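You operate a simulated robot arm through the tools that you are given. There is no shell and no other tool. Be economical: measure what you need, move in short steps, check, and stop when the job is done.

The job below is to be done with a simulated two-armed robot. You get a single attempt, and the scene is never put back.

JOB
Put the 1.2 wire reel from the right side of the press twenty-six table on the black panel and the 1.0 wire reel on the left side of the press twenty-six table. Turn the front power dial to 10. Fetch the blue star knob and set it on the left side of the press twenty-six table. Take the small roll and leave it on the back left corner of the press twenty-nine table. Take the job card from the top of the green press cabinet and leave it on the left side of the press twenty-seven table. Put the tin labelled "plugs" from the right side of the green press table on the top of the green press cabinet and the tin marked "rings" on the front plate. Put two of the black castors from the right side of the grey press table on the left side of the grey press table. Put the brass corner on the right side of the grey press table away on the die stand top. The order is free. Set down upright: job card, tin, black castor.

Only the result counts: the job must be done as asked and must still hold three seconds after the hand-in. Knocking over, shifting, dropping, spilling or breaking anything else fails it.

ROBOT AND FRAMES
Two 6-joint arms with two-finger parallel grippers on one trunk, on a base that drives. Base frame: it is fixed to the floor where the robot stands at the start and does not move with it; the origin is under the middle of the robot, x ahead of it, y to its left, z up; the surface under the hand at the start is at about z = 0.74. Units: m, degrees, N and s.
The left shoulder is at the start at [0.05, 0.17, 1.11], the right one opposite. Each reaches about 1.092 m from its shoulder. Places, roughly: back left corner of the press twenty-nine table [1.4, -4.3, 0.7]; black castor (5x5x10 cm) [-1.5, 4.7, 0.8]; black castor (5x8x8 cm) [-1.5, 4.9, 0.8]; black panel (19x15x1 cm) [0.4, -0.5, 0.7]; blue star knob (3x3x3 cm) [0.5, 0.4, 0.8]; blue tin, red tin, yellow tin [-2.5, 1.25, 0.75]; brass corner [-1.5, 5.5, 0.75]; die stand top [-1.7, 7.1, 0.8]; front plate [0.9, 0.4, 0.7]; front power dial [0.7, 0.1, 1.2]; job card [-1.5, 0.5, 1.25]; left side of the grey press table [-2.5, 5, 0.7]; left side of the press twenty-seven table [1.4, -1.6, 0.7]; left side of the press twenty-six table [1.4, 0.4, 0.7]; small roll (6x6x12 cm) [0.5, -0.3, 0.8]; top of the green press cabinet [-1.8, 0.6, 1.1]; wire reel [0.5, 0.25, 0.75]. Payload 1.57 kg a hand.
Tool frame (each hand has its own): the origin (TCP) lies between the finger pads and is the grasp point; the fingertips stand 0.03 m ahead of it; z points along the fingers, y is the line along which they close. Largest opening 0.08 m; finger width 0.017, thickness 0.012; the body of the gripper, 0.04 by 0.082 m, starts 0.08 m behind the TCP.
Orientation is told as [roll, pitch, yaw] about the base's x, y, z axes, in that order, counted from this pose: with the fingers straight down and closing along the base's y, the tool's x points along the base's -x, its y along +y and its z along -z.

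CONTROLS
- The arms move only by the tool drive_tool. It takes "left_deltas", "right_deltas" or both (then of equal length, played together; a hand with none holds still); each is a list of rows, each a list of 7 numbers: the shift along the tool's x, y, z in m, then the turn, a rotation vector about the tool's x, y, z in degrees, then the opening, from 0 (shut) to 1 (fully open). In form: [[x, y, z, wx, wy, wz, grip], ...]. A call has 1 to 12 rows; each row is the pose to reach, as a shift and turn from the pose commanded when the call began, along the tool's axes at that moment. Rows are played at 5 a second. More than 0.05 m and 8.6 degrees between two rows, or a gripper value outside its range, and nothing of the call is played. A pose out of reach is approached as far as the arm can. The call stops where the force on the tool passes 40 N (or 10 N more than at its start, if that is more) or the arm is blocked; 0.2 s more then pass. The fingers move at their own pace (about 0.072 m/s each) and stop on an object; they squeeze with about 22 N. The grip force told is the motor's: it shows also when the fingers shut on nothing. Time passes only in rows, and 0.2 s behind the last, so rows that repeat a pose let the fingers close. The reply holds the time, the measured pose of the TCP, the force on the tool along the base axes, the opening and the grip force, in the units named above and with some noise, with the torque about the TCP (base axes, N m) and any sound that the robot's microphone picked up.
- Cameras (640 x 400 px; columns grow to the right, rows downward): "scene" is now at [0.0335, -0.0163, 1.6748]; the picture's right is [-0.22, -0.97, 0.00], its down [-0.78, 0.18, -0.60] and it looks along [0.59, -0.13, -0.80] (base axes); focal length 253 px, centre (320, 200). "left" rides on the left gripper at [0.072, 0.007, -0.122] in its tool frame; the picture's right is [-0.09, 1.00, 0.00], its down [-0.84, -0.08, -0.54] and it looks along [-0.54, -0.05, 0.84] (tool axes); focal length 238 px, centre (320, 200). "right" rides on the right gripper at [0.072, -0.007, -0.122] in its tool frame; the picture's right is [0.09, 1.00, 0.00], its down [-0.84, 0.08, -0.54] and it looks along [-0.54, 0.05, 0.84] (tool axes); focal length 238 px, centre (320, 200). There is no depth. A picture from a camera that has moved, and an enlarged one, comes with that camera's place and axes in the base frame and with its lens.
- get_image(camera): a new picture of that camera. No time passes.
- raise_lower(by): slides the trunk up (or, below 0, down) by that many m; the arms and the scene camera ride with it, the base frame stays. It gives what a move gives, with no picture.
- steer(legs): drives the robot by 1 to 6 legs, each [ahead, left, turn to the left] in m, m and degrees, along the robot's own axes; the way and the turn of a leg run together, so that a leg with both is an arc; at most 1.5 m and 180 degrees a leg. The arms and the cameras ride along, it lands a little off, and it stops where it bumps. It gives what a move gives.
- pan_tilt(pan, tilt): turns the head with the scene camera to pan (to the left, within 86 degrees either way) and tilt (down, from -29 to 69), counted from straight ahead of the robot. It gives what a move gives.
- close_up(camera, box): a new picture of the part [left, top, right, bottom] of that camera's present view, enlarged. No time passes.
- close_job(): hands the job in; it is judged then, once.

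Work in short steps. Places have to be worked out from the pictures, the camera data and where the tool is seen: move nearer, look again, correct. Check each grasp and each placing, and mend what went wrong. You have 535 turns and 328 pictures in all, those below and enlarged ones among them. Open the grippers and draw the arms clear of the work before you hand the job in, unless the task says otherwise.

The tools are called after "Emit:" as a command line: name --argument value ..., lists and objects as JSON in quotes. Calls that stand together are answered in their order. drive_tool: Moves the arms, as the interface text tells. Its arguments: {"type":"object","properties":{"left_deltas":{"type":"array","items":{"type":"array","items":{"type":"number"}}},"right_deltas":{"type":"array","items":{"type":"array","items":{"type":"number"}}}},"required":[]} The other tools are called the same way: raise_lower (by) slides the trunk up or down; steer (legs) drives the base; pan_tilt (pan, tilt) turns the head that bears the scene camera; get_image (camera) takes a picture; close_up (camera, box) takes an enlarged picture of a part of a camera's view; close_job () hands the job in.

At the start:

```text
time_s: 0.0
left_ee_pos: [0.5609, 0.446, 1.0001]
left_ee_rot: [0.0, 0.0, 0.0]
left_ft_force: [0.1, 0.3, -0.7]
left_wrist_torque: [0.0, 0.02, -0.04]
left_finger_gap: 0.0801
left_grasp_force: 0.1
right_ee_pos: [0.5587, -0.1019, 1.001]
right_ee_rot: [0.0, 0.0, -0.1]
right_ft_force: [-0.8, 0.2, -0.7]
right_wrist_torque: [-0.02, -0.02, -0.02]
right_finger_gap: 0.0802
right_grasp_force: 0.0
trunk travel left (down, up): [-0.725, 0.245]
robot x, y, heading: [-0.0031, 0.0007, -0.3]
head pan, tilt: [-12.9, 53.0]
```

scene: 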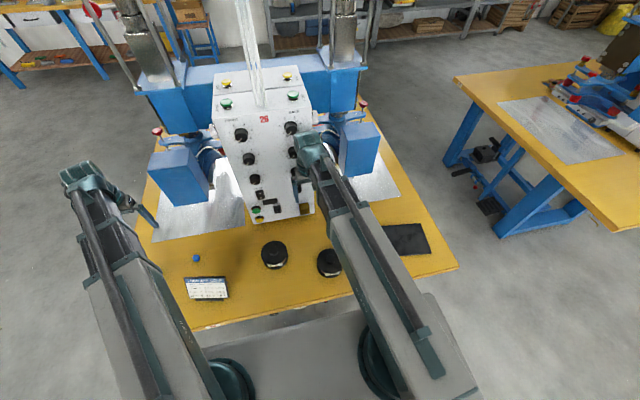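
right: 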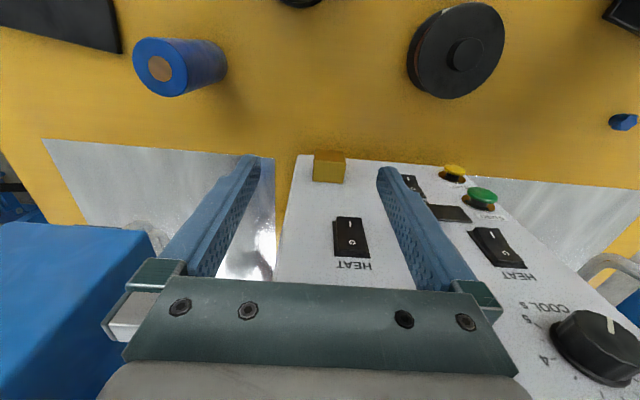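
left: 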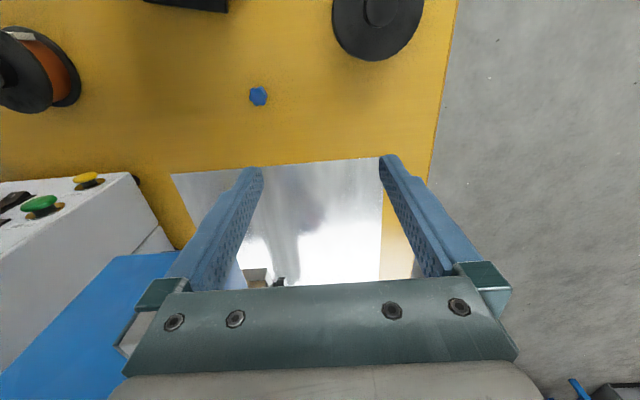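

I start by looking at the table in front of me enlarged to identify the items.

Emit:
close_up --camera "scene" --box '[130, 180, 450, 380]'

Emit:
close_up --camera "scene" --box '[120, 0, 440, 200]'

```text
2.00 times, centred on (290, 280) of scene
camera zoom: at [0.0335, -0.0163, 1.6748], right [-0.22, -0.97, 0.0], down [-0.78, 0.18, -0.6], along [0.59, -0.13, -0.8], focal length 506 px, centre (380, 40)
```

zoom: 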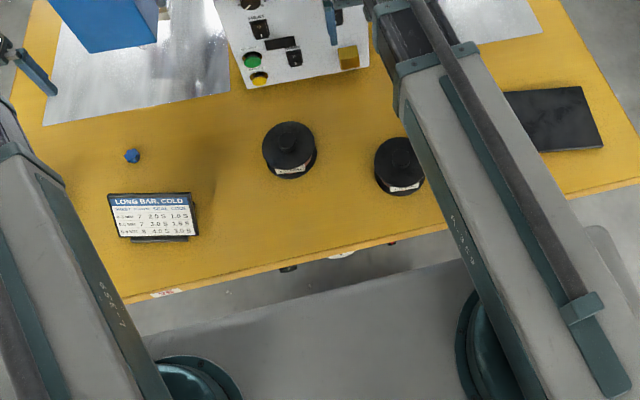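

```text
2.00 times, centred on (280, 100) of scene
camera zoom: at [0.0335, -0.0163, 1.6748], right [-0.22, -0.97, 0.0], down [-0.78, 0.18, -0.6], along [0.59, -0.13, -0.8], focal length 506 px, centre (400, 400)
```

zoom: 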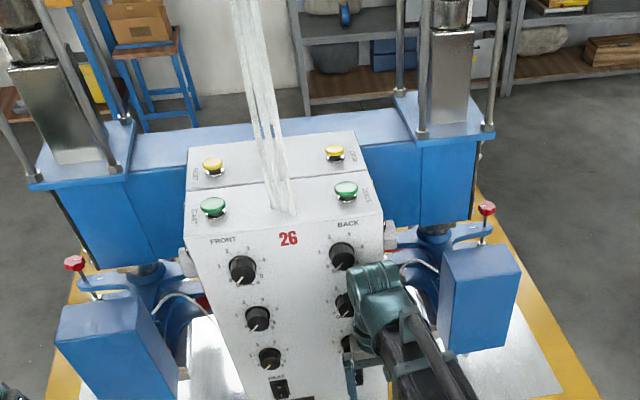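

I see at least two or three reels; I enlarge the wrist pictures to read the labels.

Emit:
close_up --camera "scene" --box '[240, 225, 360, 300]'

Emit:
pan_tilt --pan 40 --tilt 40

Emit:
get_image --camera "scene"

```text
5.33 times, centred on (300, 262) of scene
camera zoom: at [0.0335, -0.0163, 1.6748], right [-0.22, -0.97, 0.0], down [-0.78, 0.18, -0.6], along [0.59, -0.13, -0.8], focal length 1350 px, centre (427, -133)
```

zoom: 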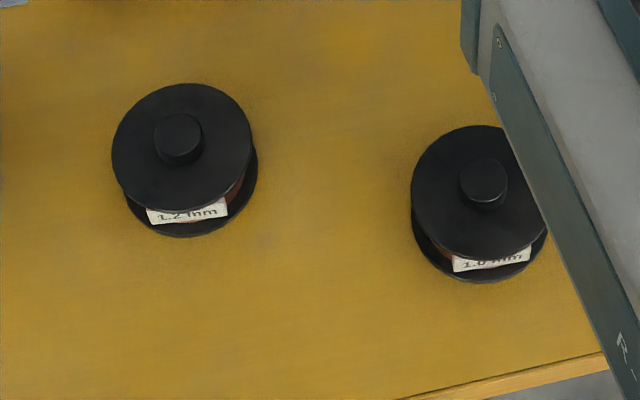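

```text
time_s: 1.2
left_ee_pos: [0.5604, 0.4451, 1.0003]
left_ee_rot: [0.0, 0.0, 0.0]
left_ft_force: [0.4, -0.5, -0.9]
left_wrist_torque: [-0.01, -0.01, 0.01]
left_finger_gap: 0.0799
left_grasp_force: 0.0
right_ee_pos: [0.5579, -0.1018, 1.0001]
right_ee_rot: [0.0, 0.0, 0.0]
right_ft_force: [-0.4, 0.5, 0.5]
right_wrist_torque: [0.02, 0.02, 0.01]
right_finger_gap: 0.0799
right_grasp_force: 0.1
trunk travel left (down, up): [-0.725, 0.245]
robot x, y, heading: [-0.0045, 0.0006, -0.1]
head pan, tilt: [40.0, 40.0]
```

```text
321 pictures are left
camera scene: at [0.0264, 0.0548, 1.6929], right [0.64, -0.77, 0.0], down [-0.49, -0.41, -0.77], along [0.59, 0.49, -0.64], focal length 253 px, centre (320, 200)
```

scene: 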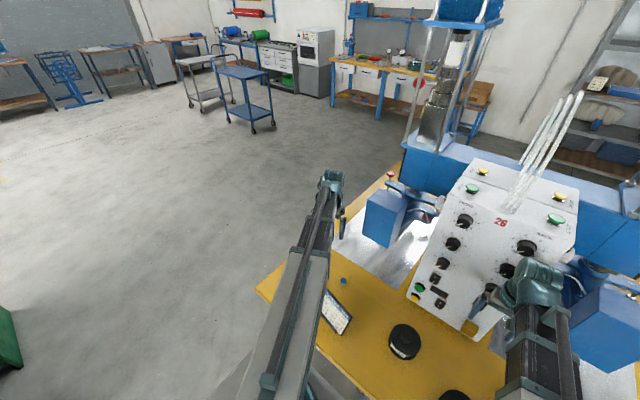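

The left of table 26 is open floor. I look to the right side as well.

Emit:
pan_tilt --pan -60 --tilt 35

Emit:
get_image --camera "scene"

Emit:
close_up --camera "left" --box '[0, 0, 480, 130]'

Emit:
close_up --camera "right" --box '[100, 0, 640, 160]'

```text
time_s: 3.0
left_ee_pos: [0.56, 0.4459, 0.9989]
left_ee_rot: [0.0, 0.0, 0.0]
left_ft_force: [-0.5, -0.1, 0.3]
left_wrist_torque: [0.05, 0.01, 0.02]
left_finger_gap: 0.0801
left_grasp_force: 0.0
right_ee_pos: [0.5602, -0.102, 0.9997]
right_ee_rot: [0.0, -0.1, 0.1]
right_ft_force: [-0.3, 0.5, -0.2]
right_wrist_torque: [-0.02, 0.0, 0.02]
right_finger_gap: 0.0802
right_grasp_force: 0.0
trunk travel left (down, up): [-0.725, 0.245]
robot x, y, heading: [0.0, 0.0008, -0.1]
head pan, tilt: [-60.0, 35.0]
```

```text
320 pictures are left
camera scene: at [0.0053, -0.076, 1.7005], right [-0.87, -0.5, 0.0], down [-0.29, 0.5, -0.82], along [0.41, -0.71, -0.57], focal length 253 px, centre (320, 200)
```

scene: 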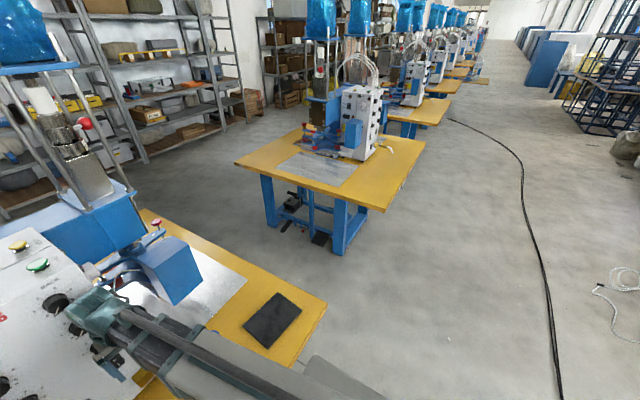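

```text
1.33 times, centred on (240, 65) of left
camera zoom: at [0.4894, 0.4522, 1.123], right [0.09, 1.0, 0.0], down [0.84, -0.08, 0.54], along [0.54, -0.05, -0.84], focal length 318 px, centre (427, 380)
```

zoom: 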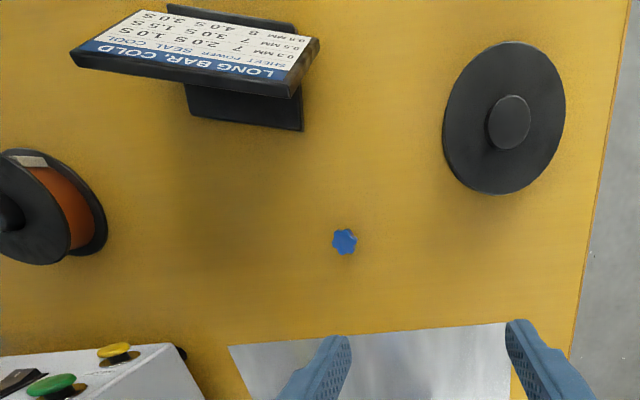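

```text
1.19 times, centred on (370, 80) of right
camera zoom: at [0.4883, -0.1073, 1.1218], right [-0.09, 1.0, 0.0], down [0.84, 0.08, 0.54], along [0.54, 0.05, -0.84], focal length 282 px, centre (261, 342)
```

zoom: 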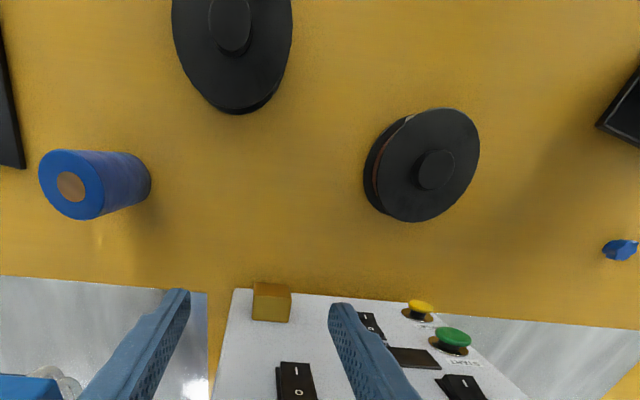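

Three reels: 1.2 mm centre about (0.48,0.06), 1.0? about (0.41,-0.14), and one near (0.46,0.52) hidden by the left arm. I swing the left hand inwards to read its label.

Emit:
drive_tool --left_deltas '[[0.02, -0.04, -0.02, 0, 0, 0, 1], [0.04, -0.08, -0.04, 0, 0, 0, 1], [0.07, -0.12, -0.06, 0, 0, 0, 1], [0.1, -0.16, -0.08, 0, 0, 0, 1], [0.12, -0.2, -0.1, 0, 0, 0, 1]]'

Emit:
pan_tilt --pan 30 --tilt 60

Emit:
get_image --camera "scene"

```text
refused: row 3 steps farther than a row can; nothing moved
```

```text
time_s: 4.6
left_ee_pos: [0.5603, 0.4451, 1.0002]
left_ee_rot: [0.0, 0.0, 0.0]
left_ft_force: [0.0, -0.4, 0.8]
left_wrist_torque: [0.01, 0.01, 0.0]
left_finger_gap: 0.0803
left_grasp_force: 0.0
right_ee_pos: [0.5581, -0.1029, 1.0002]
right_ee_rot: [0.0, -0.1, 0.1]
right_ft_force: [-0.3, -0.3, -0.3]
right_wrist_torque: [-0.01, 0.02, -0.01]
right_finger_gap: 0.0799
right_grasp_force: 0.1
trunk travel left (down, up): [-0.725, 0.245]
robot x, y, heading: [0.0014, -0.002, -0.1]
head pan, tilt: [30.0, 60.0]
```

```text
317 pictures are left
camera scene: at [0.019, 0.0335, 1.6662], right [0.5, -0.87, 0.0], down [-0.75, -0.43, -0.5], along [0.43, 0.25, -0.87], focal length 253 px, centre (320, 200)
```

scene: 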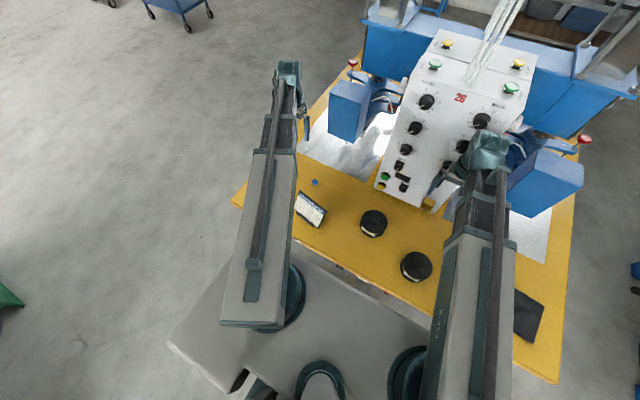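

Retrying the swing with smaller rows.

Emit:
drive_tool --left_deltas '[[0.02, -0.03, -0.02, 0, 0, 0, 1], [0.04, -0.06, -0.04, 0, 0, 0, 1], [0.06, -0.09, -0.06, 0, 0, 0, 1], [0.08, -0.13, -0.08, 0, 0, 0, 1], [0.1, -0.17, -0.1, 0, 0, 0, 1], [0.12, -0.2, -0.1, 0, 0, 0, 1]]'

Emit:
get_image --camera "scene"

```text
time_s: 6.0
left_ee_pos: [0.4494, 0.2535, 0.9992]
left_ee_rot: [0.1, 0.0, 0.0]
left_ft_force: [0.0, 0.9, -0.1]
left_wrist_torque: [0.01, 0.06, 0.03]
left_finger_gap: 0.0799
left_grasp_force: 0.0
left hand out of reach, approached as far as the arm can: row 1, 2, 3, 4, 5, 6
right_ee_pos: [0.5584, -0.102, 0.9997]
right_ee_rot: [-0.1, 0.0, 0.0]
right_ft_force: [0.5, -0.4, 0.6]
right_wrist_torque: [-0.04, 0.01, -0.02]
right_finger_gap: 0.0803
right_grasp_force: 0.1
trunk travel left (down, up): [-0.725, 0.245]
robot x, y, heading: [0.0005, 0.0025, -0.1]
head pan, tilt: [30.0, 60.0]
```

```text
316 pictures are left
camera scene: at [0.0192, 0.034, 1.6662], right [0.5, -0.87, 0.0], down [-0.75, -0.43, -0.5], along [0.43, 0.25, -0.87], focal length 253 px, centre (320, 200)
```

scene: 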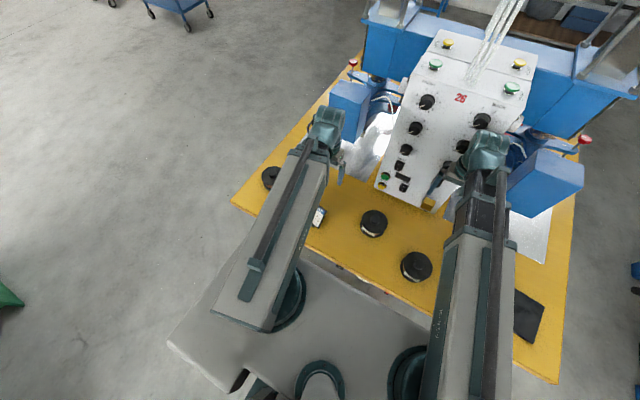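

The left reel is now half visible; I zoom on both labels.

Emit:
close_up --camera "scene" --box '[240, 150, 304, 190]'

Emit:
close_up --camera "scene" --box '[350, 200, 446, 290]'

```text
10.00 times, centred on (272, 170) of scene
camera zoom: at [0.0192, 0.034, 1.6662], right [0.5, -0.87, 0.0], down [-0.75, -0.43, -0.5], along [0.43, 0.25, -0.87], focal length 2532 px, centre (800, 500)
```

zoom: 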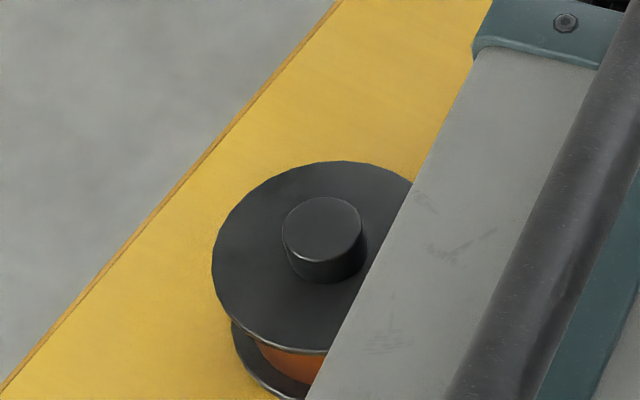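

```text
4.44 times, centred on (398, 245) of scene
camera zoom: at [0.0192, 0.034, 1.6662], right [0.5, -0.87, 0.0], down [-0.75, -0.43, -0.5], along [0.43, 0.25, -0.87], focal length 1125 px, centre (-27, 0)
```

zoom: 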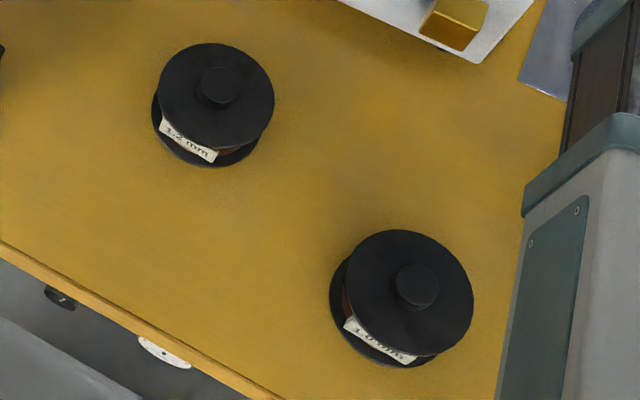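

Emit:
close_up --camera "scene" --box '[398, 262, 422, 290]'

```text
14.29 times, centred on (410, 276) of scene
camera zoom: at [0.0192, 0.034, 1.6662], right [0.5, -0.87, 0.0], down [-0.75, -0.43, -0.5], along [0.43, 0.25, -0.87], focal length 3617 px, centre (-966, -886)
```

zoom: 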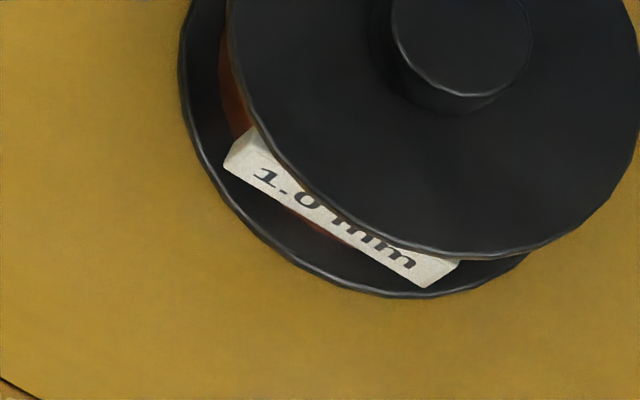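

Confirmed: right reel is 1.0 mm, centre reel 1.2 mm at about (0.471, 0.060). I move the left hand away and the right hand above the centre reel.

Emit:
drive_tool --left_deltas '[[0.02, 0.03, 0, 0, 0, 0, 1], [0.04, 0.06, 0, 0, 0, 0, 1], [0.05, 0.1, 0, 0, 0, 0, 1], [0.05, 0.14, 0, 0, 0, 0, 1], [0.05, 0.18, 0, 0, 0, 0, 1]]' --right_deltas '[[0.02, 0.03, 0, 0, 0, 0, 1], [0.04, 0.06, 0, 0, 0, 0, 1], [0.06, 0.1, 0.02, 0, 0, 0, 1], [0.08, 0.13, 0.04, 0, 0, 0, 1], [0.087, 0.162, 0.06, 0, 0, 0, 1]]'

Emit:
get_image --camera "right"

```text
time_s: 7.2
left_ee_pos: [0.3967, 0.4379, 1.0002]
left_ee_rot: [0.0, 0.1, 0.0]
left_ft_force: [-0.9, -0.4, 0.3]
left_wrist_torque: [-0.03, 0.01, 0.0]
left_finger_gap: 0.08
left_grasp_force: 0.0
left hand out of reach, approached as far as the arm can: row 1, 2, 3
right_ee_pos: [0.4725, 0.0613, 0.9991]
right_ee_rot: [0.0, 0.0, -0.1]
right_ft_force: [-0.2, 0.4, 0.4]
right_wrist_torque: [0.02, 0.0, -0.04]
right_finger_gap: 0.0802
right_grasp_force: 0.0
right hand out of reach, approached as far as the arm can: row 3, 4, 5
trunk travel left (down, up): [-0.725, 0.245]
robot x, y, heading: [0.0019, -0.0004, -0.0]
head pan, tilt: [30.0, 60.0]
```

```text
312 pictures are left
camera right: at [0.4022, 0.0571, 1.1217], right [-0.09, 1.0, 0.0], down [0.84, 0.08, 0.54], along [0.54, 0.05, -0.84], focal length 238 px, centre (320, 200)
```

right: 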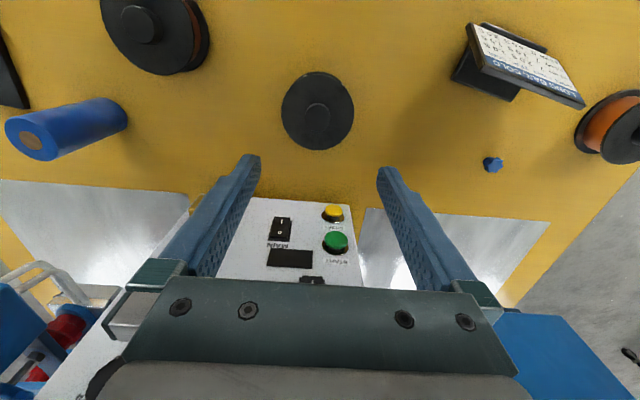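

The z travel wasn't followed; I test a plain downward move of the right hand.

Emit:
drive_tool --right_deltas '[[0, 0, 0.03, 0, 0, 0, 1], [0, 0, 0.06, 0, 0, 0, 1]]'

```text
time_s: 7.8
left_ee_pos: [0.3977, 0.4369, 0.9993]
left_ee_rot: [0.0, 0.0, -0.1]
left_ft_force: [0.4, 0.0, -0.1]
left_wrist_torque: [0.02, -0.01, 0.01]
left_finger_gap: 0.0801
left_grasp_force: 0.1
right_ee_pos: [0.4718, 0.0616, 0.9994]
right_ee_rot: [0.0, 0.0, -0.1]
right_ft_force: [1.2, 0.0, -0.4]
right_wrist_torque: [0.02, 0.02, 0.0]
right_finger_gap: 0.08
right_grasp_force: 0.1
right hand out of reach, approached as far as the arm can: row 1, 2
trunk travel left (down, up): [-0.725, 0.245]
robot x, y, heading: [-0.0028, 0.0005, 0.1]
head pan, tilt: [30.0, 60.0]
```

The arms evidently keep their height with fingers down; height comes from the trunk. I move the left hand out over the floor beyond the table's left edge and look.

Emit:
drive_tool --left_deltas '[[0, 0.045, 0, 0, 0, 0, 1], [0, 0.09, 0, 0, 0, 0, 1], [0, 0.135, 0, 0, 0, 0, 1], [0, 0.18, 0, 0, 0, 0, 1], [0, 0.225, 0, 0, 0, 0, 1], [0, 0.27, 0, 0, 0, 0, 1], [0, 0.315, 0, 0, 0, 0, 1], [0, 0.35, 0, 0, 0, 0, 1]]'

Emit:
pan_tilt --pan 0 --tilt 55

Emit:
get_image --camera "scene"

```text
time_s: 9.6
left_ee_pos: [0.3971, 0.7861, 0.9997]
left_ee_rot: [0.0, 0.0, 0.0]
left_ft_force: [1.2, 0.1, 0.1]
left_wrist_torque: [0.04, -0.01, 0.0]
left_finger_gap: 0.0798
left_grasp_force: 0.1
left hand out of reach, approached as far as the arm can: row 1, 3
right_ee_pos: [0.4734, 0.0618, 1.0002]
right_ee_rot: [0.0, 0.1, 0.1]
right_ft_force: [-0.3, 0.0, 0.0]
right_wrist_torque: [-0.02, 0.0, 0.01]
right_finger_gap: 0.0799
right_grasp_force: 0.0
trunk travel left (down, up): [-0.725, 0.245]
robot x, y, heading: [-0.0012, -0.0018, -0.3]
head pan, tilt: [30.0, 60.0]
```

```text
time_s: 10.6
left_ee_pos: [0.3974, 0.7868, 0.9996]
left_ee_rot: [0.0, -0.1, 0.0]
left_ft_force: [-0.2, 0.7, 0.2]
left_wrist_torque: [0.02, -0.02, -0.03]
left_finger_gap: 0.0798
left_grasp_force: 0.1
right_ee_pos: [0.4731, 0.0613, 0.9993]
right_ee_rot: [0.1, 0.0, 0.1]
right_ft_force: [-0.3, 0.2, -0.5]
right_wrist_torque: [-0.02, -0.04, -0.03]
right_finger_gap: 0.0801
right_grasp_force: 0.2
trunk travel left (down, up): [-0.725, 0.245]
robot x, y, heading: [-0.0009, -0.0004, 0.2]
head pan, tilt: [0.0, 55.0]
```

```text
311 pictures are left
camera scene: at [0.0333, 0.0004, 1.6722], right [0.0, -1.0, 0.0], down [-0.82, 0.0, -0.57], along [0.57, 0.0, -0.82], focal length 253 px, centre (320, 200)
```

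scene: 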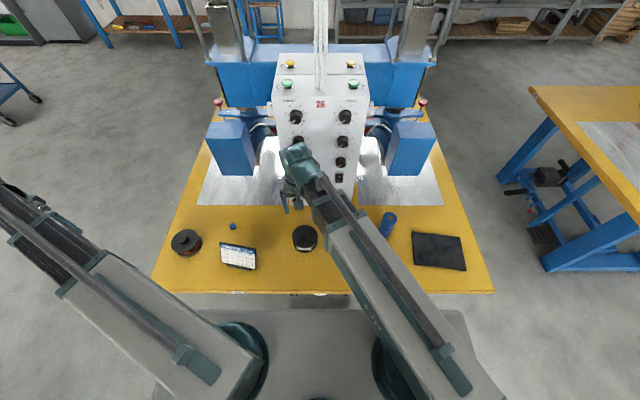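

The hand is aligned over the 1.2 reel hub (0.474, 0.061). I lower the trunk by 0.12 and look with the right camera.

Emit:
raise_lower --by -0.12

Emit:
get_image --camera "right"

Emit:
get_image --camera "scene"

```text
time_s: 12.1
left_ee_pos: [0.3969, 0.7864, 0.8797]
left_ee_rot: [0.1, 0.0, 0.0]
left_ft_force: [0.4, 0.4, 0.5]
left_wrist_torque: [0.04, -0.02, 0.01]
left_finger_gap: 0.08
left_grasp_force: 0.0
right_ee_pos: [0.4737, 0.0622, 0.8794]
right_ee_rot: [0.0, 0.0, 0.0]
right_ft_force: [0.8, 0.1, -0.4]
right_wrist_torque: [0.02, -0.03, -0.03]
right_finger_gap: 0.0803
right_grasp_force: 0.1
trunk travel left (down, up): [-0.605, 0.365]
robot x, y, heading: [0.0006, -0.005, -0.1]
head pan, tilt: [0.0, 55.0]
```

```text
310 pictures are left
camera right: at [0.402, 0.0562, 1.0019], right [-0.09, 1.0, 0.0], down [0.84, 0.08, 0.54], along [0.54, 0.05, -0.84], focal length 238 px, centre (320, 200)
```

right: 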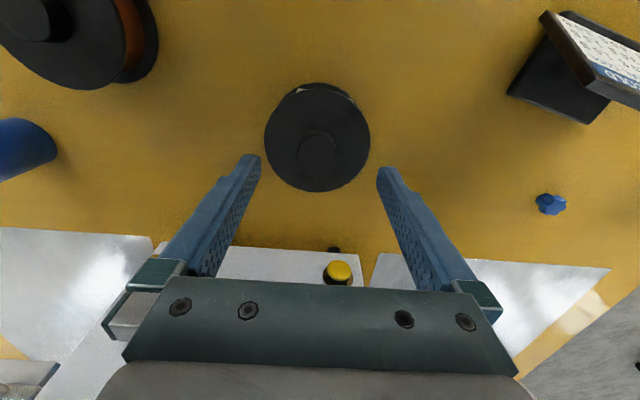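

```text
309 pictures are left
camera scene: at [0.0332, 0.0002, 1.5523], right [0.0, -1.0, 0.0], down [-0.82, 0.0, -0.57], along [0.57, 0.0, -0.82], focal length 253 px, centre (320, 200)
```

scene: 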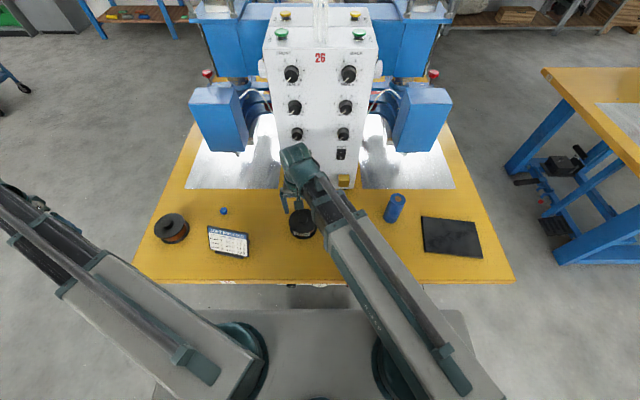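

Hub top is at z≈0.815; I lower 0.051 so the fingertips straddle the hub, then close.

Emit:
raise_lower --by -0.051

Emit:
get_image --camera "right"

```text
time_s: 13.0
left_ee_pos: [0.3962, 0.786, 0.8298]
left_ee_rot: [-0.1, 0.1, 0.0]
left_ft_force: [-0.2, 0.2, 0.3]
left_wrist_torque: [0.03, 0.0, 0.04]
left_finger_gap: 0.0798
left_grasp_force: 0.0
right_ee_pos: [0.4716, 0.062, 0.8286]
right_ee_rot: [0.0, 0.0, 0.0]
right_ft_force: [-0.4, -0.4, -0.1]
right_wrist_torque: [-0.03, -0.04, -0.01]
right_finger_gap: 0.08
right_grasp_force: 0.0
trunk travel left (down, up): [-0.554, 0.416]
robot x, y, heading: [0.001, -0.0001, 0.1]
head pan, tilt: [0.0, 55.0]
```

```text
308 pictures are left
camera right: at [0.402, 0.0561, 0.9509], right [-0.09, 1.0, 0.0], down [0.84, 0.08, 0.54], along [0.54, 0.05, -0.84], focal length 238 px, centre (320, 200)
```

right: 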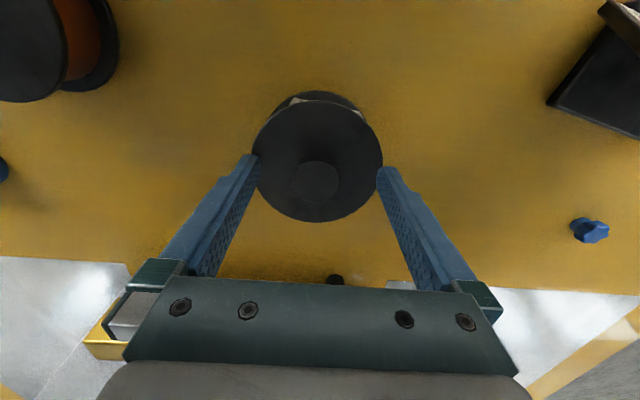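

Fingers straddle the hub. Close.

Emit:
drive_tool --right_deltas '[[0, 0, 0, 0, 0, 0, 0.5], [0, 0, 0, 0, 0, 0, 0], [0, 0, 0, 0, 0, 0, 0], [0, 0, 0, 0, 0, 0, 0], [0, 0, 0, 0, 0, 0, 0]]'

Emit:
raise_lower --by 0.08

Emit:
get_image --camera "right"

```text
time_s: 14.2
left_ee_pos: [0.3977, 0.7858, 0.8284]
left_ee_rot: [0.0, 0.0, 0.1]
left_ft_force: [0.5, 0.0, 0.3]
left_wrist_torque: [-0.01, -0.03, -0.04]
left_finger_gap: 0.0798
left_grasp_force: 0.0
right_ee_pos: [0.4728, 0.0611, 0.8291]
right_ee_rot: [-0.1, 0.0, -0.1]
right_ft_force: [-0.4, -4.1, 2.1]
right_wrist_torque: [-0.21, 0.11, -0.04]
right_finger_gap: 0.0335
right_grasp_force: 22.3
trunk travel left (down, up): [-0.554, 0.416]
robot x, y, heading: [0.0006, 0.002, -0.1]
head pan, tilt: [0.0, 55.0]
```

```text
time_s: 15.4
left_ee_pos: [0.3963, 0.7874, 0.9093]
left_ee_rot: [0.1, -0.1, 0.0]
left_ft_force: [0.4, -0.9, -0.4]
left_wrist_torque: [-0.02, 0.0, 0.0]
left_finger_gap: 0.0799
left_grasp_force: 0.0
right_ee_pos: [0.4735, 0.0613, 0.9072]
right_ee_rot: [0.0, 0.0, 0.0]
right_ft_force: [-0.8, -0.4, -9.3]
right_wrist_torque: [0.01, 0.09, 0.02]
right_finger_gap: 0.0334
right_grasp_force: 22.3
trunk travel left (down, up): [-0.634, 0.336]
robot x, y, heading: [0.0002, 0.0013, 0.1]
head pan, tilt: [0.0, 55.0]
```

```text
307 pictures are left
camera right: at [0.4026, 0.0564, 1.0306], right [-0.09, 1.0, 0.0], down [0.84, 0.08, 0.54], along [0.54, 0.05, -0.84], focal length 238 px, centre (320, 200)
```

right: 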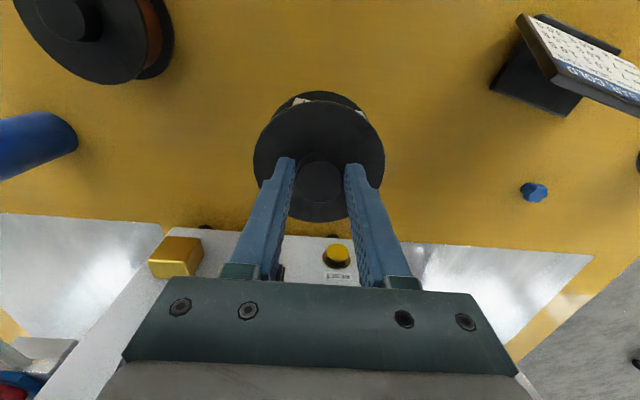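

The reel is held (≈0.95 kg). I raise to clear the roll and carry it over the black panel centred near (0.436,-0.458).

Emit:
raise_lower --by 0.08

Emit:
drive_tool --right_deltas '[[0.003, -0.04, 0, 0, 0, 0, 0], [0.006, -0.085, 0, 0, 0, 0, 0], [0.01, -0.13, 0, 0, 0, 0, 0], [0.014, -0.175, 0, 0, 0, 0, 0], [0.018, -0.22, 0, 0, 0, 0, 0], [0.022, -0.265, 0, 0, 0, 0, 0], [0.026, -0.31, 0, 0, 0, 0, 0], [0.03, -0.355, 0, 0, 0, 0, 0], [0.034, -0.4, 0, 0, 0, 0, 0], [0.036, -0.445, 0, 0, 0, 0, 0], [0.036, -0.49, 0, 0, 0, 0, 0], [0.036, -0.518, 0, 0, 0, 0, 0]]'

Emit:
get_image --camera "right"

Emit:
get_image --camera "scene"

```text
time_s: 16.6
left_ee_pos: [0.3977, 0.7871, 0.9885]
left_ee_rot: [0.0, 0.0, 0.0]
left_ft_force: [-0.2, 0.3, -0.2]
left_wrist_torque: [0.0, 0.01, 0.01]
left_finger_gap: 0.0801
left_grasp_force: 0.1
right_ee_pos: [0.4723, 0.0621, 0.9882]
right_ee_rot: [0.0, 0.1, 0.0]
right_ft_force: [0.6, 0.2, -10.2]
right_wrist_torque: [-0.01, 0.07, -0.02]
right_finger_gap: 0.0333
right_grasp_force: 22.2
trunk travel left (down, up): [-0.714, 0.256]
robot x, y, heading: [0.0043, -0.0024, -0.1]
head pan, tilt: [0.0, 55.0]
```

```text
time_s: 19.1
left_ee_pos: [0.3972, 0.7865, 0.9894]
left_ee_rot: [0.0, 0.1, 0.0]
left_ft_force: [0.1, -1.1, -0.4]
left_wrist_torque: [0.04, -0.01, -0.05]
left_finger_gap: 0.0799
left_grasp_force: 0.0
right_ee_pos: [0.4389, -0.4582, 0.9882]
right_ee_rot: [-0.1, 0.0, 0.1]
right_ft_force: [-0.1, 0.1, -10.1]
right_wrist_torque: [0.02, 0.07, 0.0]
right_finger_gap: 0.0332
right_grasp_force: 22.0
right hand out of reach, approached as far as the arm can: row 6
trunk travel left (down, up): [-0.714, 0.256]
robot x, y, heading: [0.0019, -0.0008, 0.1]
head pan, tilt: [0.0, 55.0]
```

```text
306 pictures are left
camera right: at [0.3683, -0.4627, 1.1104], right [-0.09, 1.0, 0.0], down [0.84, 0.08, 0.54], along [0.54, 0.05, -0.84], focal length 238 px, centre (320, 200)
```

right: 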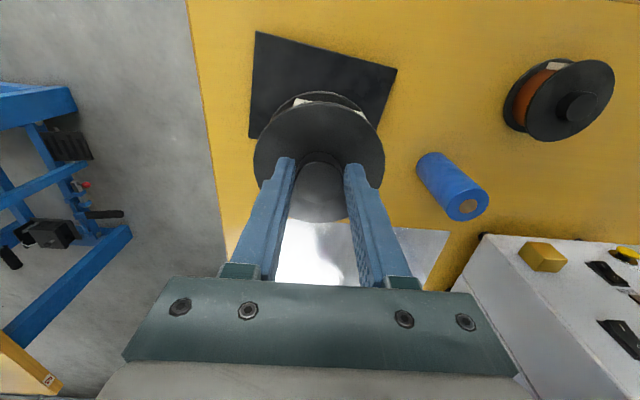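

```text
305 pictures are left
camera scene: at [0.0339, -0.0008, 1.6612], right [0.0, -1.0, 0.0], down [-0.82, 0.0, -0.57], along [0.57, 0.0, -0.82], focal length 253 px, centre (320, 200)
```

scene: 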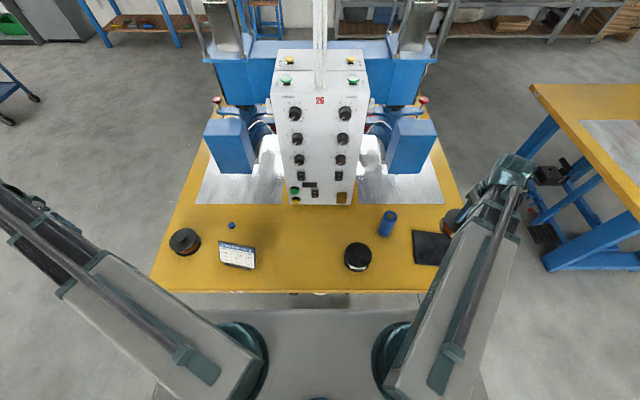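

Panel centre computed at (0.441,-0.461), the hand is right over it. I lower toward contact.

Emit:
raise_lower --by -0.142

Emit:
raise_lower --by -0.006

```text
time_s: 20.8
left_ee_pos: [0.3973, 0.7873, 0.8467]
left_ee_rot: [0.0, 0.1, 0.1]
left_ft_force: [1.0, -0.8, -0.3]
left_wrist_torque: [0.0, 0.03, -0.03]
left_finger_gap: 0.0797
left_grasp_force: 0.1
right_ee_pos: [0.4388, -0.4565, 0.8457]
right_ee_rot: [0.1, 0.1, 0.0]
right_ft_force: [-0.4, -0.3, -9.9]
right_wrist_torque: [-0.03, 0.07, 0.0]
right_finger_gap: 0.0331
right_grasp_force: 21.7
trunk travel left (down, up): [-0.572, 0.398]
robot x, y, heading: [-0.0007, -0.0011, 0.1]
head pan, tilt: [0.0, 55.0]
```

```text
time_s: 21.4
left_ee_pos: [0.3978, 0.7867, 0.8412]
left_ee_rot: [0.0, 0.0, 0.1]
left_ft_force: [0.5, 0.0, -0.5]
left_wrist_torque: [-0.02, -0.02, 0.0]
left_finger_gap: 0.08
left_grasp_force: 0.0
right_ee_pos: [0.4379, -0.4565, 0.8402]
right_ee_rot: [0.0, -0.1, -0.1]
right_ft_force: [-0.4, -0.5, -9.9]
right_wrist_torque: [0.0, 0.06, -0.02]
right_finger_gap: 0.0333
right_grasp_force: 21.4
trunk travel left (down, up): [-0.566, 0.404]
robot x, y, heading: [0.0001, 0.0024, 0.1]
head pan, tilt: [0.0, 55.0]
```

Not touching yet; small steps further down.

Emit:
raise_lower --by -0.003

Emit:
raise_lower --by -0.003

```text
time_s: 21.9
left_ee_pos: [0.3958, 0.7876, 0.8379]
left_ee_rot: [0.0, 0.0, 0.0]
left_ft_force: [0.8, 0.7, 0.5]
left_wrist_torque: [0.03, -0.02, -0.02]
left_finger_gap: 0.0801
left_grasp_force: 0.1
right_ee_pos: [0.4393, -0.4558, 0.8395]
right_ee_rot: [-0.1, -0.1, 0.0]
right_ft_force: [2.4, -4.2, 19.7]
right_wrist_torque: [-0.19, -0.09, 0.03]
right_finger_gap: 0.0331
right_grasp_force: 21.8
trunk travel left (down, up): [-0.563, 0.407]
robot x, y, heading: [-0.0008, 0.0001, -0.1]
head pan, tilt: [0.0, 55.0]
```

```text
time_s: 22.4
left_ee_pos: [0.3958, 0.7861, 0.8356]
left_ee_rot: [0.0, 0.1, -0.1]
left_ft_force: [0.1, -0.2, 0.1]
left_wrist_torque: [-0.03, 0.0, -0.01]
left_finger_gap: 0.0801
left_grasp_force: 0.0
right_ee_pos: [0.4372, -0.4563, 0.8351]
right_ee_rot: [0.0, 0.1, 0.0]
right_ft_force: [1.0, -5.7, 19.7]
right_wrist_torque: [-0.18, -0.1, 0.01]
right_finger_gap: 0.0331
right_grasp_force: 22.0
trunk travel left (down, up): [-0.56, 0.41]
robot x, y, heading: [0.0033, 0.0005, 0.2]
head pan, tilt: [0.0, 55.0]
```

Contact made. I open the right hand and raise.

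Emit:
drive_tool --right_deltas '[[0, 0, 0, 0, 0, 0, 0.5], [0, 0, 0, 0, 0, 0, 1], [0, 0, 0, 0, 0, 0, 1], [0, 0, 0, 0, 0, 0, 1]]'

Emit:
raise_lower --by 0.16

Emit:
get_image --camera "right"

```text
time_s: 23.4
left_ee_pos: [0.397, 0.7868, 0.8348]
left_ee_rot: [0.0, 0.0, 0.0]
left_ft_force: [-0.2, -0.3, 0.5]
left_wrist_torque: [-0.01, 0.01, 0.0]
left_finger_gap: 0.0797
left_grasp_force: 0.1
right_ee_pos: [0.4385, -0.4568, 0.8347]
right_ee_rot: [-0.1, 0.0, 0.1]
right_ft_force: [0.5, -0.4, 0.6]
right_wrist_torque: [0.03, 0.01, 0.01]
right_finger_gap: 0.08
right_grasp_force: 0.0
trunk travel left (down, up): [-0.56, 0.41]
robot x, y, heading: [0.0016, 0.0001, -0.3]
head pan, tilt: [0.0, 55.0]
```

```text
time_s: 25.2
left_ee_pos: [0.3972, 0.7866, 0.9941]
left_ee_rot: [0.0, -0.1, -0.1]
left_ft_force: [0.5, 0.3, 0.3]
left_wrist_torque: [0.02, -0.01, 0.0]
left_finger_gap: 0.08
left_grasp_force: 0.1
right_ee_pos: [0.4376, -0.456, 0.9955]
right_ee_rot: [0.0, -0.1, 0.0]
right_ft_force: [-0.3, 0.2, -0.7]
right_wrist_torque: [-0.01, 0.0, 0.01]
right_finger_gap: 0.0801
right_grasp_force: 0.0
trunk travel left (down, up): [-0.72, 0.25]
robot x, y, heading: [0.0028, -0.0004, 0.1]
head pan, tilt: [0.0, 55.0]
```

```text
304 pictures are left
camera right: at [0.368, -0.4613, 1.1168], right [-0.09, 1.0, 0.0], down [0.84, 0.08, 0.54], along [0.54, 0.05, -0.84], focal length 238 px, centre (320, 200)
```

right: 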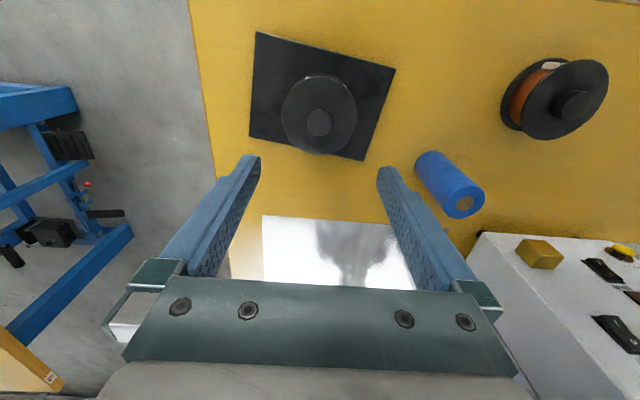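

The 1.2 reel stands on the panel. Next the dial: I zoom at the console.

Emit:
close_up --camera "scene" --box '[262, 50, 382, 125]'

Emit:
close_up --camera "scene" --box '[262, 125, 382, 200]'

```text
5.33 times, centred on (322, 88) of scene
camera zoom: at [0.0334, 0.0003, 1.6672], right [0.0, -1.0, 0.0], down [-0.82, 0.0, -0.57], along [0.57, 0.0, -0.82], focal length 1350 px, centre (309, 800)
```

zoom: 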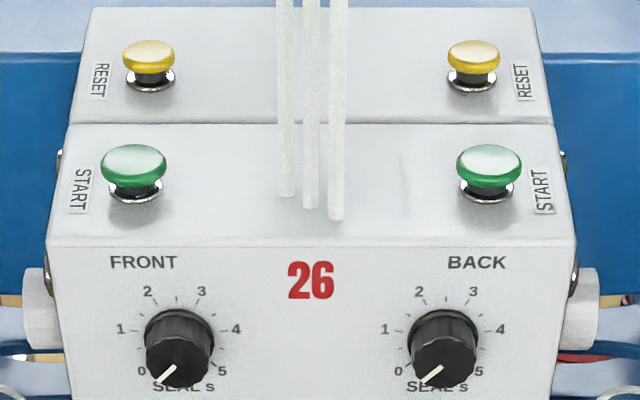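

```text
5.33 times, centred on (322, 162) of scene
camera zoom: at [0.0334, 0.0003, 1.6672], right [0.0, -1.0, 0.0], down [-0.82, 0.0, -0.57], along [0.57, 0.0, -0.82], focal length 1350 px, centre (309, 400)
```

zoom: 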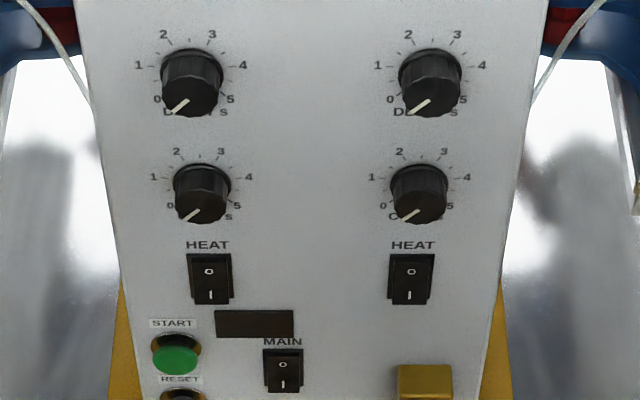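

Only SEAL/DELAY/COOL dials (0–5) show on this face, so the power dial must be elsewhere (maybe on the +y side). First I check the arm's link geometry to judge clearances above items.

Emit:
close_up --camera "scene" --box '[360, 140, 560, 265]'

Emit:
close_up --camera "scene" --box '[160, 210, 280, 285]'

```text
3.20 times, centred on (460, 202) of scene
camera zoom: at [0.0334, 0.0003, 1.6672], right [0.0, -1.0, 0.0], down [-0.82, 0.0, -0.57], along [0.57, 0.0, -0.82], focal length 810 px, centre (-128, 192)
```

zoom: 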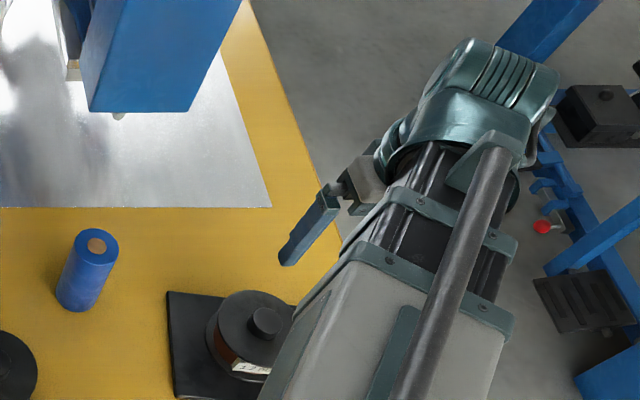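

```text
5.33 times, centred on (220, 248) of scene
camera zoom: at [0.0334, 0.0003, 1.6672], right [0.0, -1.0, 0.0], down [-0.82, 0.0, -0.57], along [0.57, 0.0, -0.82], focal length 1350 px, centre (853, -53)
```

zoom: 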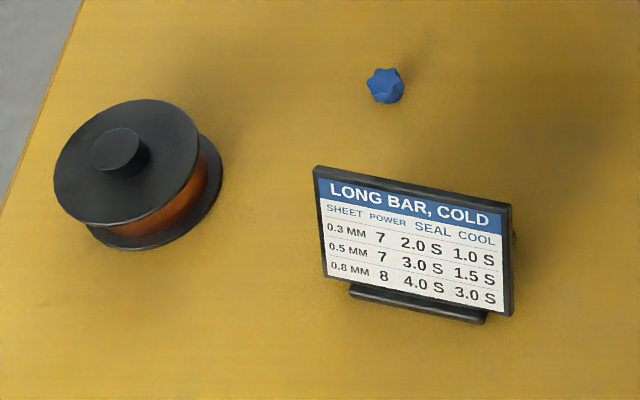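

The link rides ~0.07+ above the TCP; the card stand would be close under the left arm, so I strafe the robot 0.45 m left before picking up the knob.

Emit:
steer --legs '[[0, 0.45, 0]]'

Emit:
drive_tool --left_deltas '[[-0.03, -0.03, 0, 0, 0, 0, 1], [-0.05, -0.07, 0, 0, 0, 0, 1], [-0.07, -0.11, 0, 0, 0, 0, 1], [-0.09, -0.15, 0, 0, 0, 0, 1], [-0.11, -0.19, 0, 0, 0, 0, 1], [-0.12, -0.23, 0, 0, 0, 0, 1], [-0.13, -0.27, 0, 0, 0, 0, 1], [-0.135, -0.31, 0, 0, 0, 0, 1], [-0.135, -0.355, 0, 0, 0, 0, 1], [-0.135, -0.4, 0, 0, 0, 0, 1], [-0.135, -0.44, 0, 0, 0, 0, 1], [-0.135, -0.48, 0, 0, 0, 0, 1]]'

```text
time_s: 28.0
left_ee_pos: [0.3952, 1.2399, 0.9934]
left_ee_rot: [0.0, 0.0, 0.1]
left_ft_force: [-0.9, 0.2, -0.6]
left_wrist_torque: [-0.01, 0.0, -0.04]
left_finger_gap: 0.0803
left_grasp_force: 0.0
right_ee_pos: [0.4385, -0.0022, 0.9948]
right_ee_rot: [0.1, 0.0, 0.1]
right_ft_force: [-0.1, 1.0, 0.3]
right_wrist_torque: [-0.01, -0.03, -0.02]
right_finger_gap: 0.08
right_grasp_force: 0.1
trunk travel left (down, up): [-0.72, 0.25]
robot x, y, heading: [-0.0005, 0.452, -0.2]
head pan, tilt: [0.0, 55.0]
```

```text
time_s: 30.6
left_ee_pos: [0.5323, 0.7595, 0.9951]
left_ee_rot: [-0.1, 0.0, 0.1]
left_ft_force: [0.1, -0.4, 0.0]
left_wrist_torque: [0.0, -0.01, 0.0]
left_finger_gap: 0.0802
left_grasp_force: 0.1
right_ee_pos: [0.4387, -0.0031, 0.9963]
right_ee_rot: [0.0, 0.0, 0.0]
right_ft_force: [-0.5, 0.0, -0.2]
right_wrist_torque: [-0.02, 0.01, 0.02]
right_finger_gap: 0.0801
right_grasp_force: 0.1
trunk travel left (down, up): [-0.72, 0.25]
robot x, y, heading: [0.0023, 0.4537, 0.1]
head pan, tilt: [0.0, 55.0]
```

I continue the left hand to above the knob (0.537, 0.36), shifting the right hand a bit too.

Emit:
drive_tool --left_deltas '[[-0.005, -0.04, 0, 0, 0, 0, 1], [-0.005, -0.08, 0, 0, 0, 0, 1], [-0.005, -0.12, 0, 0, 0, 0, 1], [-0.005, -0.16, 0, 0, 0, 0, 1], [-0.005, -0.2, 0, 0, 0, 0, 1], [-0.005, -0.24, 0, 0, 0, 0, 1], [-0.005, -0.28, 0, 0, 0, 0, 1], [-0.005, -0.32, 0, 0, 0, 0, 1], [-0.005, -0.36, 0, 0, 0, 0, 1], [-0.005, -0.4, 0, 0, 0, 0, 1]]'

Emit:
drive_tool --right_deltas '[[0, 0.03, 0, 0, 0, 0, 1], [0, 0.05, 0, 0, 0, 0, 1]]'

Emit:
raise_lower --by -0.12

Emit:
get_image --camera "left"

Emit:
get_image --camera "scene"

```text
time_s: 32.8
left_ee_pos: [0.5365, 0.3594, 0.9942]
left_ee_rot: [0.0, 0.1, 0.1]
left_ft_force: [0.8, -0.6, 0.2]
left_wrist_torque: [0.0, 0.01, 0.01]
left_finger_gap: 0.0798
left_grasp_force: 0.1
right_ee_pos: [0.4386, -0.0032, 0.9946]
right_ee_rot: [0.0, 0.0, 0.1]
right_ft_force: [0.8, -0.3, -0.3]
right_wrist_torque: [0.01, 0.02, 0.03]
right_finger_gap: 0.0798
right_grasp_force: 0.0
trunk travel left (down, up): [-0.72, 0.25]
robot x, y, heading: [-0.0022, 0.4502, -0.0]
head pan, tilt: [0.0, 55.0]
```

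```text
time_s: 33.4
left_ee_pos: [0.5368, 0.3611, 0.9962]
left_ee_rot: [0.0, 0.0, 0.1]
left_ft_force: [0.6, 0.1, 0.9]
left_wrist_torque: [-0.03, -0.03, 0.01]
left_finger_gap: 0.08
left_grasp_force: 0.0
right_ee_pos: [0.4369, 0.0481, 0.9937]
right_ee_rot: [0.0, 0.0, 0.0]
right_ft_force: [0.6, -0.3, -0.5]
right_wrist_torque: [0.02, -0.01, -0.01]
right_finger_gap: 0.0799
right_grasp_force: 0.1
trunk travel left (down, up): [-0.72, 0.25]
robot x, y, heading: [0.0015, 0.4506, 0.1]
head pan, tilt: [0.0, 55.0]
```

```text
time_s: 34.9
left_ee_pos: [0.5366, 0.3602, 0.8756]
left_ee_rot: [-0.1, 0.0, 0.0]
left_ft_force: [0.5, -0.6, -0.2]
left_wrist_torque: [-0.01, -0.02, -0.01]
left_finger_gap: 0.0803
left_grasp_force: 0.0
right_ee_pos: [0.4376, 0.0476, 0.8748]
right_ee_rot: [0.0, 0.0, 0.1]
right_ft_force: [-0.3, 0.2, -0.7]
right_wrist_torque: [0.0, -0.01, 0.02]
right_finger_gap: 0.0801
right_grasp_force: 0.0
trunk travel left (down, up): [-0.6, 0.37]
robot x, y, heading: [-0.0015, 0.4548, 0.2]
head pan, tilt: [0.0, 55.0]
```

```text
299 pictures are left
camera left: at [0.4652, 0.3673, 0.9981], right [0.09, 1.0, 0.0], down [0.84, -0.08, 0.54], along [0.54, -0.05, -0.84], focal length 238 px, centre (320, 200)
```

left: 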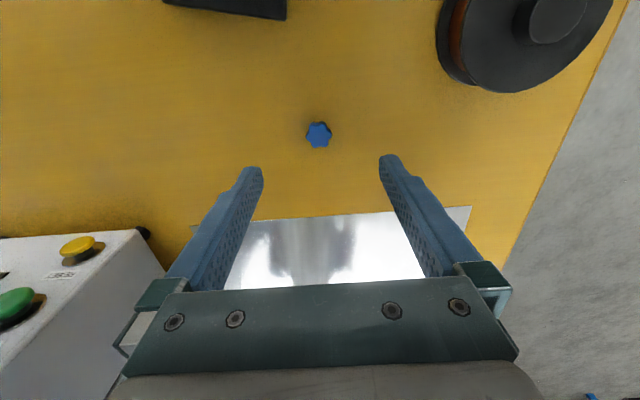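

```text
298 pictures are left
camera scene: at [0.033, 0.4529, 1.5473], right [0.0, -1.0, 0.0], down [-0.82, 0.0, -0.57], along [0.57, 0.0, -0.82], focal length 253 px, centre (320, 200)
```

scene: 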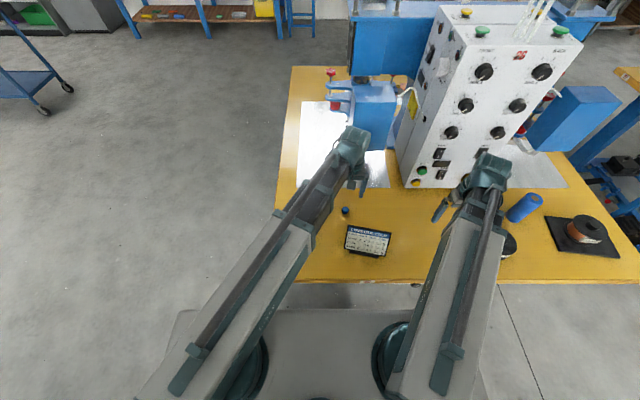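

The console's left side carries more knobs – the power dial is likely there. The knob is aligned under the left hand at (0.539,0.360); lower and close.

Emit:
raise_lower --by -0.095

Emit:
get_image --camera "left"

```text
time_s: 36.2
left_ee_pos: [0.5371, 0.3622, 0.7791]
left_ee_rot: [0.0, 0.0, 0.1]
left_ft_force: [-0.5, 0.3, -0.3]
left_wrist_torque: [0.0, -0.01, 0.01]
left_finger_gap: 0.0799
left_grasp_force: 0.1
right_ee_pos: [0.438, 0.0464, 0.7795]
right_ee_rot: [0.0, 0.1, 0.1]
right_ft_force: [0.2, -1.1, -0.8]
right_wrist_torque: [0.0, 0.02, 0.02]
right_finger_gap: 0.08
right_grasp_force: 0.1
trunk travel left (down, up): [-0.505, 0.465]
robot x, y, heading: [-0.0026, 0.4524, 0.2]
head pan, tilt: [0.0, 55.0]
```

```text
297 pictures are left
camera left: at [0.4652, 0.3673, 0.9031], right [0.09, 1.0, 0.0], down [0.84, -0.08, 0.54], along [0.54, -0.05, -0.84], focal length 238 px, centre (320, 200)
```

left: 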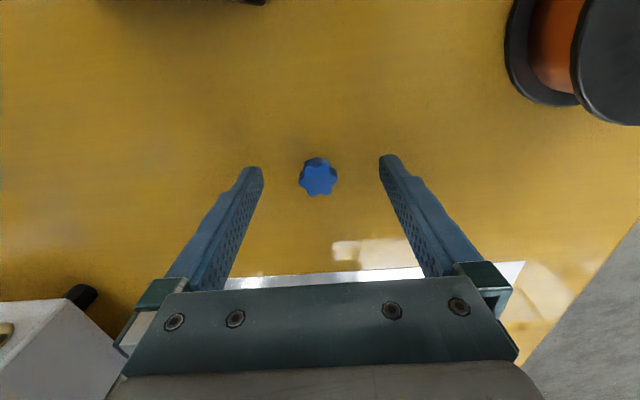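

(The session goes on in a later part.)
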